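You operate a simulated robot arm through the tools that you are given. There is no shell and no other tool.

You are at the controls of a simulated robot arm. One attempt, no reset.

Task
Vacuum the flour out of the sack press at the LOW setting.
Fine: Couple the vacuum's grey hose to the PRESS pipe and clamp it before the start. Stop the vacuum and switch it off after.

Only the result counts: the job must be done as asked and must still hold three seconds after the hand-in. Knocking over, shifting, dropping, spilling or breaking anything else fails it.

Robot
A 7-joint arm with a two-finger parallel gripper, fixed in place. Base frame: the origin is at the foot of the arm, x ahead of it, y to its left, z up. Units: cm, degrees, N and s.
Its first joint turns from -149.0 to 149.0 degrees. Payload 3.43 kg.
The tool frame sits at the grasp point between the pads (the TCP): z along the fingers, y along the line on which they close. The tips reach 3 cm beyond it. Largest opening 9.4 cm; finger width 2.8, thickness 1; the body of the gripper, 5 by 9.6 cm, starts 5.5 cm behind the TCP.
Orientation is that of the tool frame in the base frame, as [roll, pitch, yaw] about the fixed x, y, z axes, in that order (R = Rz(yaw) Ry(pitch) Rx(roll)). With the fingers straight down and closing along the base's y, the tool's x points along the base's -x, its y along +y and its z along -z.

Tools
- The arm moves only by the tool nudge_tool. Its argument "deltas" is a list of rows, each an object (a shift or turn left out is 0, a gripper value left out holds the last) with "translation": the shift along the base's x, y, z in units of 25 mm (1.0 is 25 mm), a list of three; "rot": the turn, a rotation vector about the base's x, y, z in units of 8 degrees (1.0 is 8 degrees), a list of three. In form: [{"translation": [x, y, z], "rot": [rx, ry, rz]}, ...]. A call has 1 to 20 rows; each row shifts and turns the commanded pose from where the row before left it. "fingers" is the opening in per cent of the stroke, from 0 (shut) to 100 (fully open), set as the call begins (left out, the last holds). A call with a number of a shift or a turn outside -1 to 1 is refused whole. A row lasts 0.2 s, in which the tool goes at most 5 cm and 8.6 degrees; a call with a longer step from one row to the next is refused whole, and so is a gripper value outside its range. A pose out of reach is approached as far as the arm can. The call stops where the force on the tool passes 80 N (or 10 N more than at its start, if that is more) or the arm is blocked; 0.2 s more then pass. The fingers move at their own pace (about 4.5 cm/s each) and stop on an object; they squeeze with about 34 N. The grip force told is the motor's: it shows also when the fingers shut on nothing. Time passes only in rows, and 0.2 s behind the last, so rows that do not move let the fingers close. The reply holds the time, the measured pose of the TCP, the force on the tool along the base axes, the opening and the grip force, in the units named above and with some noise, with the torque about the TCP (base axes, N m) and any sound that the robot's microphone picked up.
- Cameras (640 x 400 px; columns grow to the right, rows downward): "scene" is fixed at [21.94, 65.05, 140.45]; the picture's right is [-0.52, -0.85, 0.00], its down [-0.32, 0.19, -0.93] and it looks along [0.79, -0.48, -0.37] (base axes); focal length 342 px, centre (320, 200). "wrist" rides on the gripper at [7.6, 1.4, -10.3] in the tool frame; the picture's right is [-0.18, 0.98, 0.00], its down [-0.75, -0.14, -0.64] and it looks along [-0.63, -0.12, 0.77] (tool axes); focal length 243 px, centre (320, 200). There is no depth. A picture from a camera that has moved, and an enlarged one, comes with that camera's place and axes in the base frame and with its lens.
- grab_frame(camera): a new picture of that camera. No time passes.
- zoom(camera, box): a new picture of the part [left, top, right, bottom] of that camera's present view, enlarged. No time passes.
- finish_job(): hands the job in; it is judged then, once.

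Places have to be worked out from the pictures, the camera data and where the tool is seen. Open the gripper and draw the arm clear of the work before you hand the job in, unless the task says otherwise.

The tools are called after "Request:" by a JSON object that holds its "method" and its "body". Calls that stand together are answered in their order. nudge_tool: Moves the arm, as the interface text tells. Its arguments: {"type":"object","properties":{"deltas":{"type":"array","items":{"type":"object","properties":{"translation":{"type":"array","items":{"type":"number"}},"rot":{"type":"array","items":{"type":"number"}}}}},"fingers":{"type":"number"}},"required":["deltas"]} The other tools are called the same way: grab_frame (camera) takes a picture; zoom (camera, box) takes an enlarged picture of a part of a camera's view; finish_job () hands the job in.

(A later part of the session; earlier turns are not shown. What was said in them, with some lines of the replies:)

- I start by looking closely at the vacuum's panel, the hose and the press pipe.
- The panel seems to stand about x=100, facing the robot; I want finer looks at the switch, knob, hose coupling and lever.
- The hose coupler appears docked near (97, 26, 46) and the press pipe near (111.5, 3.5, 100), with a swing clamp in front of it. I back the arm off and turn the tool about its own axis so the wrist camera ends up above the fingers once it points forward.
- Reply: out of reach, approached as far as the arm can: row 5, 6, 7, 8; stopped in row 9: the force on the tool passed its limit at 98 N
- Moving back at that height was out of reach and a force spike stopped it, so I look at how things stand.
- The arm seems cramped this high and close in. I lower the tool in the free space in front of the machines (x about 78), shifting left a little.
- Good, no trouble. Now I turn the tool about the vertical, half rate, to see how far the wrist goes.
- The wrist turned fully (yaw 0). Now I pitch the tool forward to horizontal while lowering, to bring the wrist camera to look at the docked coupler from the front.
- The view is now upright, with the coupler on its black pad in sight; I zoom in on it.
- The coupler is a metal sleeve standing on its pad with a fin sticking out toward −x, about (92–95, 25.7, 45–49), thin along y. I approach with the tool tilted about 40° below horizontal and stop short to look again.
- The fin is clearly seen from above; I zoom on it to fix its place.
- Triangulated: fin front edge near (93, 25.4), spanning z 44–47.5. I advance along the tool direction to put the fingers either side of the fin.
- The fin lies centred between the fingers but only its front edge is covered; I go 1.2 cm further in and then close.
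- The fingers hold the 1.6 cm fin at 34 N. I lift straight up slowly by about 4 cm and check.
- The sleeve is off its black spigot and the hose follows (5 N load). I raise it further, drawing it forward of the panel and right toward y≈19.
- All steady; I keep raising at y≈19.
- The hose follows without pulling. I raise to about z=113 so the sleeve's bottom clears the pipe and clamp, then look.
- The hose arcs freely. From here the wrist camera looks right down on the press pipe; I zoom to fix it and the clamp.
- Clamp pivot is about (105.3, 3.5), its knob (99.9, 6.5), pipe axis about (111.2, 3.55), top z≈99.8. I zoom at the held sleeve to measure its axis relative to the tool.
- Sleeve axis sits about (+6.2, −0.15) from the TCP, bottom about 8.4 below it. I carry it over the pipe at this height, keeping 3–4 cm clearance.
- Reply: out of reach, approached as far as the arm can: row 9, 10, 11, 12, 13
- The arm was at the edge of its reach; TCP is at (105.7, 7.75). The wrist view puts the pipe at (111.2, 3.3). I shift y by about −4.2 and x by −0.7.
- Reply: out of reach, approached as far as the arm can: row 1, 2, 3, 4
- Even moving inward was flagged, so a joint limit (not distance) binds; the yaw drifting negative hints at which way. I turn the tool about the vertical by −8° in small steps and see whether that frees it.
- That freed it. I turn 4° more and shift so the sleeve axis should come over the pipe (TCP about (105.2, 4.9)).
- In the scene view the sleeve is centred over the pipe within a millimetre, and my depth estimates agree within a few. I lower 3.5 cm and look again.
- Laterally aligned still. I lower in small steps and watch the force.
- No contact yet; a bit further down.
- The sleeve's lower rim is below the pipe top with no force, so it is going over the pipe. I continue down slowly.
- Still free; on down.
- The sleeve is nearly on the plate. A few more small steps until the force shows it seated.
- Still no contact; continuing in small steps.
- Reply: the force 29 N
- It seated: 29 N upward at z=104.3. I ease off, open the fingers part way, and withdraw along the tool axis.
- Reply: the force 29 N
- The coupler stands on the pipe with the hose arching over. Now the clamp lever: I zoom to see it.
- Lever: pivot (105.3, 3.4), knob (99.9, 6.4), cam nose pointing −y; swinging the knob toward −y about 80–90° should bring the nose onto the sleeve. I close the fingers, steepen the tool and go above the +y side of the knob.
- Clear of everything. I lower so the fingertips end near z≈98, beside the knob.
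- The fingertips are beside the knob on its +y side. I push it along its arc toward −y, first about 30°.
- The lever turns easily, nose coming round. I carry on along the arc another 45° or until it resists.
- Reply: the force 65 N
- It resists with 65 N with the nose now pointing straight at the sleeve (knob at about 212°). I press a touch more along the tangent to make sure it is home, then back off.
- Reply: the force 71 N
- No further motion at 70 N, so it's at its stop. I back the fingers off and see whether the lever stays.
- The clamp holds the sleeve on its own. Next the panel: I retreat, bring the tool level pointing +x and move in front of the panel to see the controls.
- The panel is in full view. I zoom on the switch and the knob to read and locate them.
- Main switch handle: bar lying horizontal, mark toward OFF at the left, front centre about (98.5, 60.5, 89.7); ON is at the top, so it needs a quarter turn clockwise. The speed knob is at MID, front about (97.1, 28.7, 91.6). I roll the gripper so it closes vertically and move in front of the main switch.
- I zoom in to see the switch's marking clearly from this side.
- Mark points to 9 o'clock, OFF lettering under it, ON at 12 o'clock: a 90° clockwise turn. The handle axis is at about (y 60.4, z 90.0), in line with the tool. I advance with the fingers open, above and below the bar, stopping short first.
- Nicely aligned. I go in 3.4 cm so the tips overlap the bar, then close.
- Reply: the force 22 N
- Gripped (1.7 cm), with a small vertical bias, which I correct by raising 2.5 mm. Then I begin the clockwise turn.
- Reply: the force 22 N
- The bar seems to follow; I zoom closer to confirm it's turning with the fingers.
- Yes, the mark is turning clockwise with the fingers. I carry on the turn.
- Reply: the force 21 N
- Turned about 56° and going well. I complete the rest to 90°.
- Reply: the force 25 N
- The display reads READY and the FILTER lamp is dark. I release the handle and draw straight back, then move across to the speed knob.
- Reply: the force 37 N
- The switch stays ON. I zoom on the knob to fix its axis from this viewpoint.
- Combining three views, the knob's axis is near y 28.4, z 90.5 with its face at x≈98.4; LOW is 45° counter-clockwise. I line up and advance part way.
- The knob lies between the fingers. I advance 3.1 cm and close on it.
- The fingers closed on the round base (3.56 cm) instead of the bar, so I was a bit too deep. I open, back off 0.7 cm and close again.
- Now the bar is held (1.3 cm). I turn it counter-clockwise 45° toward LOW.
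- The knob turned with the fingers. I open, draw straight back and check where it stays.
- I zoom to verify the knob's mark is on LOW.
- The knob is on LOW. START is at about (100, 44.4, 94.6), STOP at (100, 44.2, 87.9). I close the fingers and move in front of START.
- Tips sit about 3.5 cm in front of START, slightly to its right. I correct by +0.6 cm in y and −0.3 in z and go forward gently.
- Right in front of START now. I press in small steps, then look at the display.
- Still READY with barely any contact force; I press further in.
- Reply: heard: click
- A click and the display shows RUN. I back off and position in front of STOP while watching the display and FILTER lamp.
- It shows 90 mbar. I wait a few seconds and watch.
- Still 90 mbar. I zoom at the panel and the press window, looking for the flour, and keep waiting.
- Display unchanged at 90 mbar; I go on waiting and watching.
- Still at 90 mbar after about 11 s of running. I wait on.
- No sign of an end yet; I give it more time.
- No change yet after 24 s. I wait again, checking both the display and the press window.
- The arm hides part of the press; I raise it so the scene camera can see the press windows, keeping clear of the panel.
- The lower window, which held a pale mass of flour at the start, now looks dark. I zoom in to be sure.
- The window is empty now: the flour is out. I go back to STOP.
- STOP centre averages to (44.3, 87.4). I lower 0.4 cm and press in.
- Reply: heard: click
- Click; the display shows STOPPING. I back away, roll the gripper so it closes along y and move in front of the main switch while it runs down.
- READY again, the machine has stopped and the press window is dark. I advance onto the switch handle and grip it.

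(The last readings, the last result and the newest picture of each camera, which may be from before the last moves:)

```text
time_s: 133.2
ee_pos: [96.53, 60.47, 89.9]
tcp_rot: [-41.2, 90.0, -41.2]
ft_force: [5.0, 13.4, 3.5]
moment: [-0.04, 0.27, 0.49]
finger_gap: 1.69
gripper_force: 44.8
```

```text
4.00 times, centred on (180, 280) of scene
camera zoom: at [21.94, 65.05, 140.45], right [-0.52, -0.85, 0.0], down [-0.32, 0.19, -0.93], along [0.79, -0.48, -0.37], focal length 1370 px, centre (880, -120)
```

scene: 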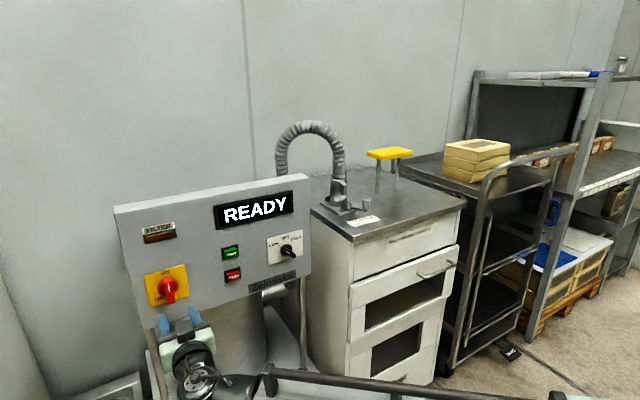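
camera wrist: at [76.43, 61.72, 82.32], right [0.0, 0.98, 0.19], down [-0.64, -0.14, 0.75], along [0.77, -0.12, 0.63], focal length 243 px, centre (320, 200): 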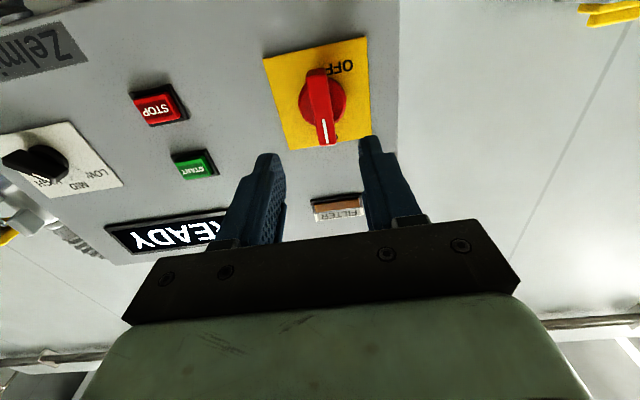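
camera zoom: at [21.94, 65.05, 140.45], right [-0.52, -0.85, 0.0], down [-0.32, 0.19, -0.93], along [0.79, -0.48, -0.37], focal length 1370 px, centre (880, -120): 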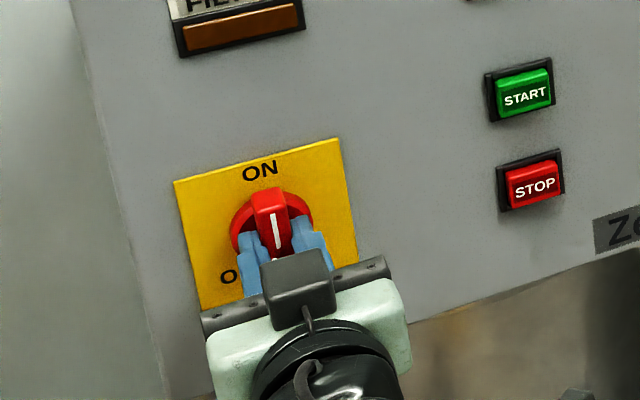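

The handle is held (1.7 cm). I turn it back counter-clockwise 90° to OFF.

Request:
{"method": "nudge_tool", "body": {"deltas": [{"translation": [0, 0.05, 0], "rot": [-0.5, 0, 0]}, {"rot": [-0.5, 0, 0]}, {"rot": [-0.5, 0, 0]}, {"rot": [-0.5, 0, 0]}, {"rot": [-0.5, 0, 0]}, {"rot": [-0.5, 0, 0]}, {"rot": [-0.5, 0, 0]}, {"rot": [-0.5, 0, 0]}, {"rot": [-0.5, 0, 0]}, {"rot": [-0.5, 0, 0]}, {"rot": [-0.5, 0, 0]}]}}

Request:
{"method": "nudge_tool", "body": {"deltas": [{"rot": [-0.5, 0, 0]}, {"rot": [-0.5, 0, 0]}, {"rot": [-0.5, 0, 0]}, {"rot": [-0.5, 0, 0]}, {"rot": [-0.5, 0, 0]}, {"rot": [-0.5, 0, 0]}, {"rot": [-0.5, 0, 0]}, {"rot": [-0.5, 0, 0]}, {"rot": [-0.5, 0, 0]}, {"rot": [-0.5, 0, 0]}, {"rot": [-0.5, 0, 0]}, {"rot": [-0.25, 0, 0]}, {}]}}

Request:
{"method": "zoom", "body": {"camera": "scene", "box": [110, 170, 320, 320]}}

```text
time_s: 135.6
ee_pos: [96.61, 60.5, 89.9]
tcp_rot: [-89.9, 46.0, -90.2]
ft_force: [22.8, -9.4, 6.1]
moment: [0.0, 1.21, -0.59]
finger_gap: 1.68
gripper_force: 45.2
```

```text
time_s: 138.4
ee_pos: [96.55, 60.48, 90.01]
tcp_rot: [-89.6, 0.0, -90.1]
ft_force: [31.5, -14.0, 9.3]
moment: [0.0, 0.44, -1.06]
finger_gap: 1.7
gripper_force: 45.4
```

```text
2.67 times, centred on (215, 245) of scene
camera zoom: at [21.94, 65.05, 140.45], right [-0.52, -0.85, 0.0], down [-0.32, 0.19, -0.93], along [0.79, -0.48, -0.37], focal length 913 px, centre (600, 80)
```

zoom: 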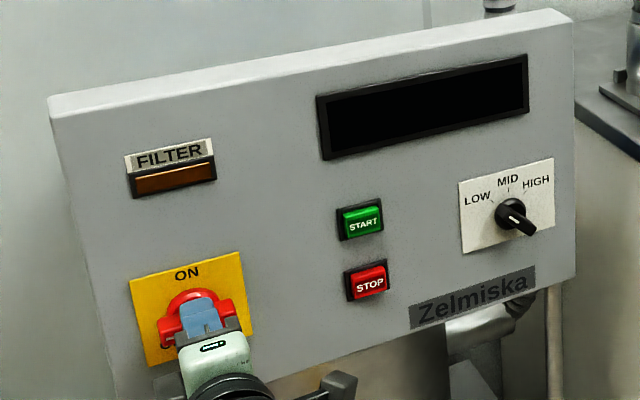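

The display is dark: the vacuum is off. I open the fingers and draw the arm well clear, then check everything.

Request:
{"method": "nudge_tool", "body": {"deltas": [{}, {}, {}, {}], "fingers": 50}}

Request:
{"method": "nudge_tool", "body": {"deltas": [{"translation": [-0.5, 0, 0]}, {"translation": [-0.9, 0, 0]}, {"translation": [-0.9, 0, 0]}, {"translation": [-0.9, 0, 0]}, {"translation": [-0.9, 0, 0]}, {"translation": [-0.9, 0, 0]}, {"translation": [-0.9, 0, 0]}, {"translation": [-0.9, 0, 0]}, {}]}}

Request:
{"method": "grab_frame", "body": {"camera": "scene"}}

Request:
{"method": "zoom", "body": {"camera": "scene", "box": [110, 170, 320, 320]}}

Request:
{"method": "zoom", "body": {"camera": "scene", "box": [260, 110, 480, 400]}}

```text
time_s: 139.4
ee_pos: [96.41, 60.47, 90.0]
tcp_rot: [-89.8, 0.1, -90.0]
ft_force: [0.1, 0.3, -0.5]
moment: [0.01, -0.02, 0.02]
finger_gap: 4.7
gripper_force: 0.1
```

```text
time_s: 141.4
ee_pos: [79.47, 60.39, 90.14]
tcp_rot: [-89.8, 0.1, -90.0]
ft_force: [0.2, 0.3, 0.3]
moment: [-0.02, 0.0, 0.01]
finger_gap: 4.69
gripper_force: 0.0
```

```text
taken
```

scene: 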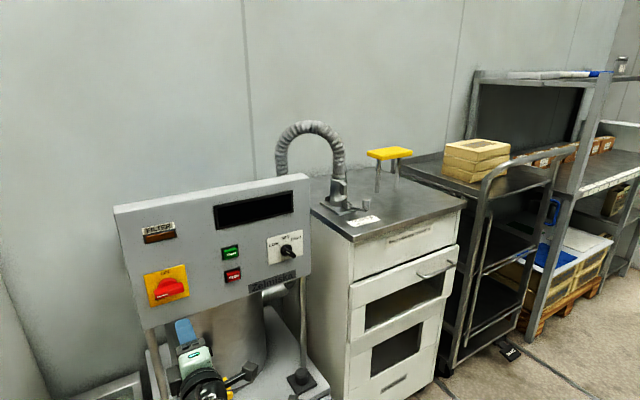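

```text
2.67 times, centred on (215, 245) of scene
camera zoom: at [21.94, 65.05, 140.45], right [-0.52, -0.85, 0.0], down [-0.32, 0.19, -0.93], along [0.79, -0.48, -0.37], focal length 913 px, centre (600, 80)
```

zoom: 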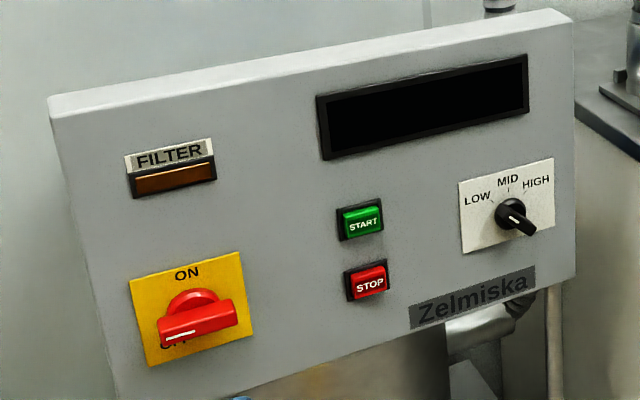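

```text
1.38 times, centred on (370, 255) of scene
camera zoom: at [21.94, 65.05, 140.45], right [-0.52, -0.85, 0.0], down [-0.32, 0.19, -0.93], along [0.79, -0.48, -0.37], focal length 472 px, centre (251, 124)
```

zoom: 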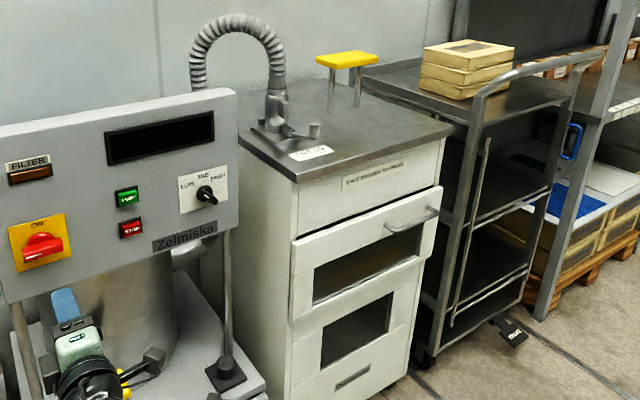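

Switch OFF, knob LOW, hose clamped, window empty. I move the arm further clear and upward, and check that the filter lever is where it was.

Request:
{"method": "nudge_tool", "body": {"deltas": [{"translation": [-0.6, -0.6, 0.4]}, {"translation": [-0.6, -0.8, 0.4]}, {"translation": [-0.6, -0.8, 0.4]}, {"translation": [-0.6, -0.8, 0.4]}, {"translation": [0, -0.8, 0.4]}, {"translation": [0, -0.8, 0.4]}, {"translation": [0, -0.8, 0.4]}, {"translation": [0, -0.8, 0]}, {"translation": [0, -0.8, 0]}, {}]}}

Request:
{"method": "grab_frame", "body": {"camera": "scene"}}

Request:
{"method": "grab_frame", "body": {"camera": "wrist"}}

```text
time_s: 143.6
ee_pos: [73.58, 42.93, 96.76]
tcp_rot: [-89.8, 0.0, -90.0]
ft_force: [-0.2, 0.4, -1.0]
moment: [-0.01, -0.04, -0.02]
finger_gap: 4.68
gripper_force: 0.0
```

```text
taken
```

scene: 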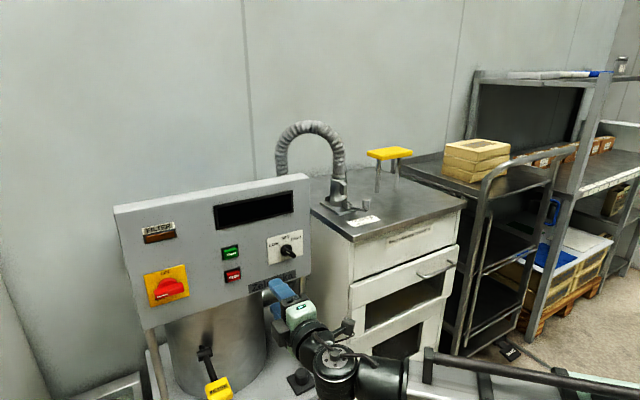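

```text
taken
camera wrist: at [63.37, 35.12, 95.27], right [0.0, 0.18, -0.98], down [-0.64, 0.75, 0.14], along [0.77, 0.63, 0.12], focal length 243 px, centre (320, 200)
```

wrist: 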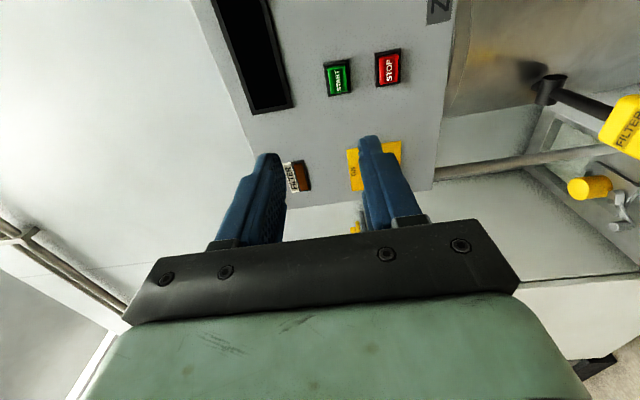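

The filter lever and everything else stand as they did, the gripper is open and clear of the work, the vacuum is stopped and switched off, and the hose remains clamped on the PRESS pipe. I hand the job in.

Request:
{"method": "finish_job", "body": {}}

```text
The job is handed in.
```

The flour is out of the sack press. I ran the vacuum at LOW for about 36 seconds, until the press's lower window, pale with flour at the start, was dark.

- **Hose:** I moved the grey hose's coupler from its dock to the PRESS pipe, seated it, and swung the clamp lever to its stop before starting. The lever stayed put when I let go.
- **Run:** I switched the main switch ON, turned the knob from MID to LOW, and pressed START. The display held at 90 mbar and the FILTER lamp stayed dark.
- **Shutdown:** I pressed STOP and waited for the display to go from STOPPING to READY. I then turned the main switch OFF, and the display went dark.

The panel gave no signal that the press was empty, so I judged that from the window alone. I left the hose clamped on the PRESS pipe and the knob at LOW. In the final pictures the filter lever and everything else in view look as they did at the start, and the arm is clear with the gripper open.
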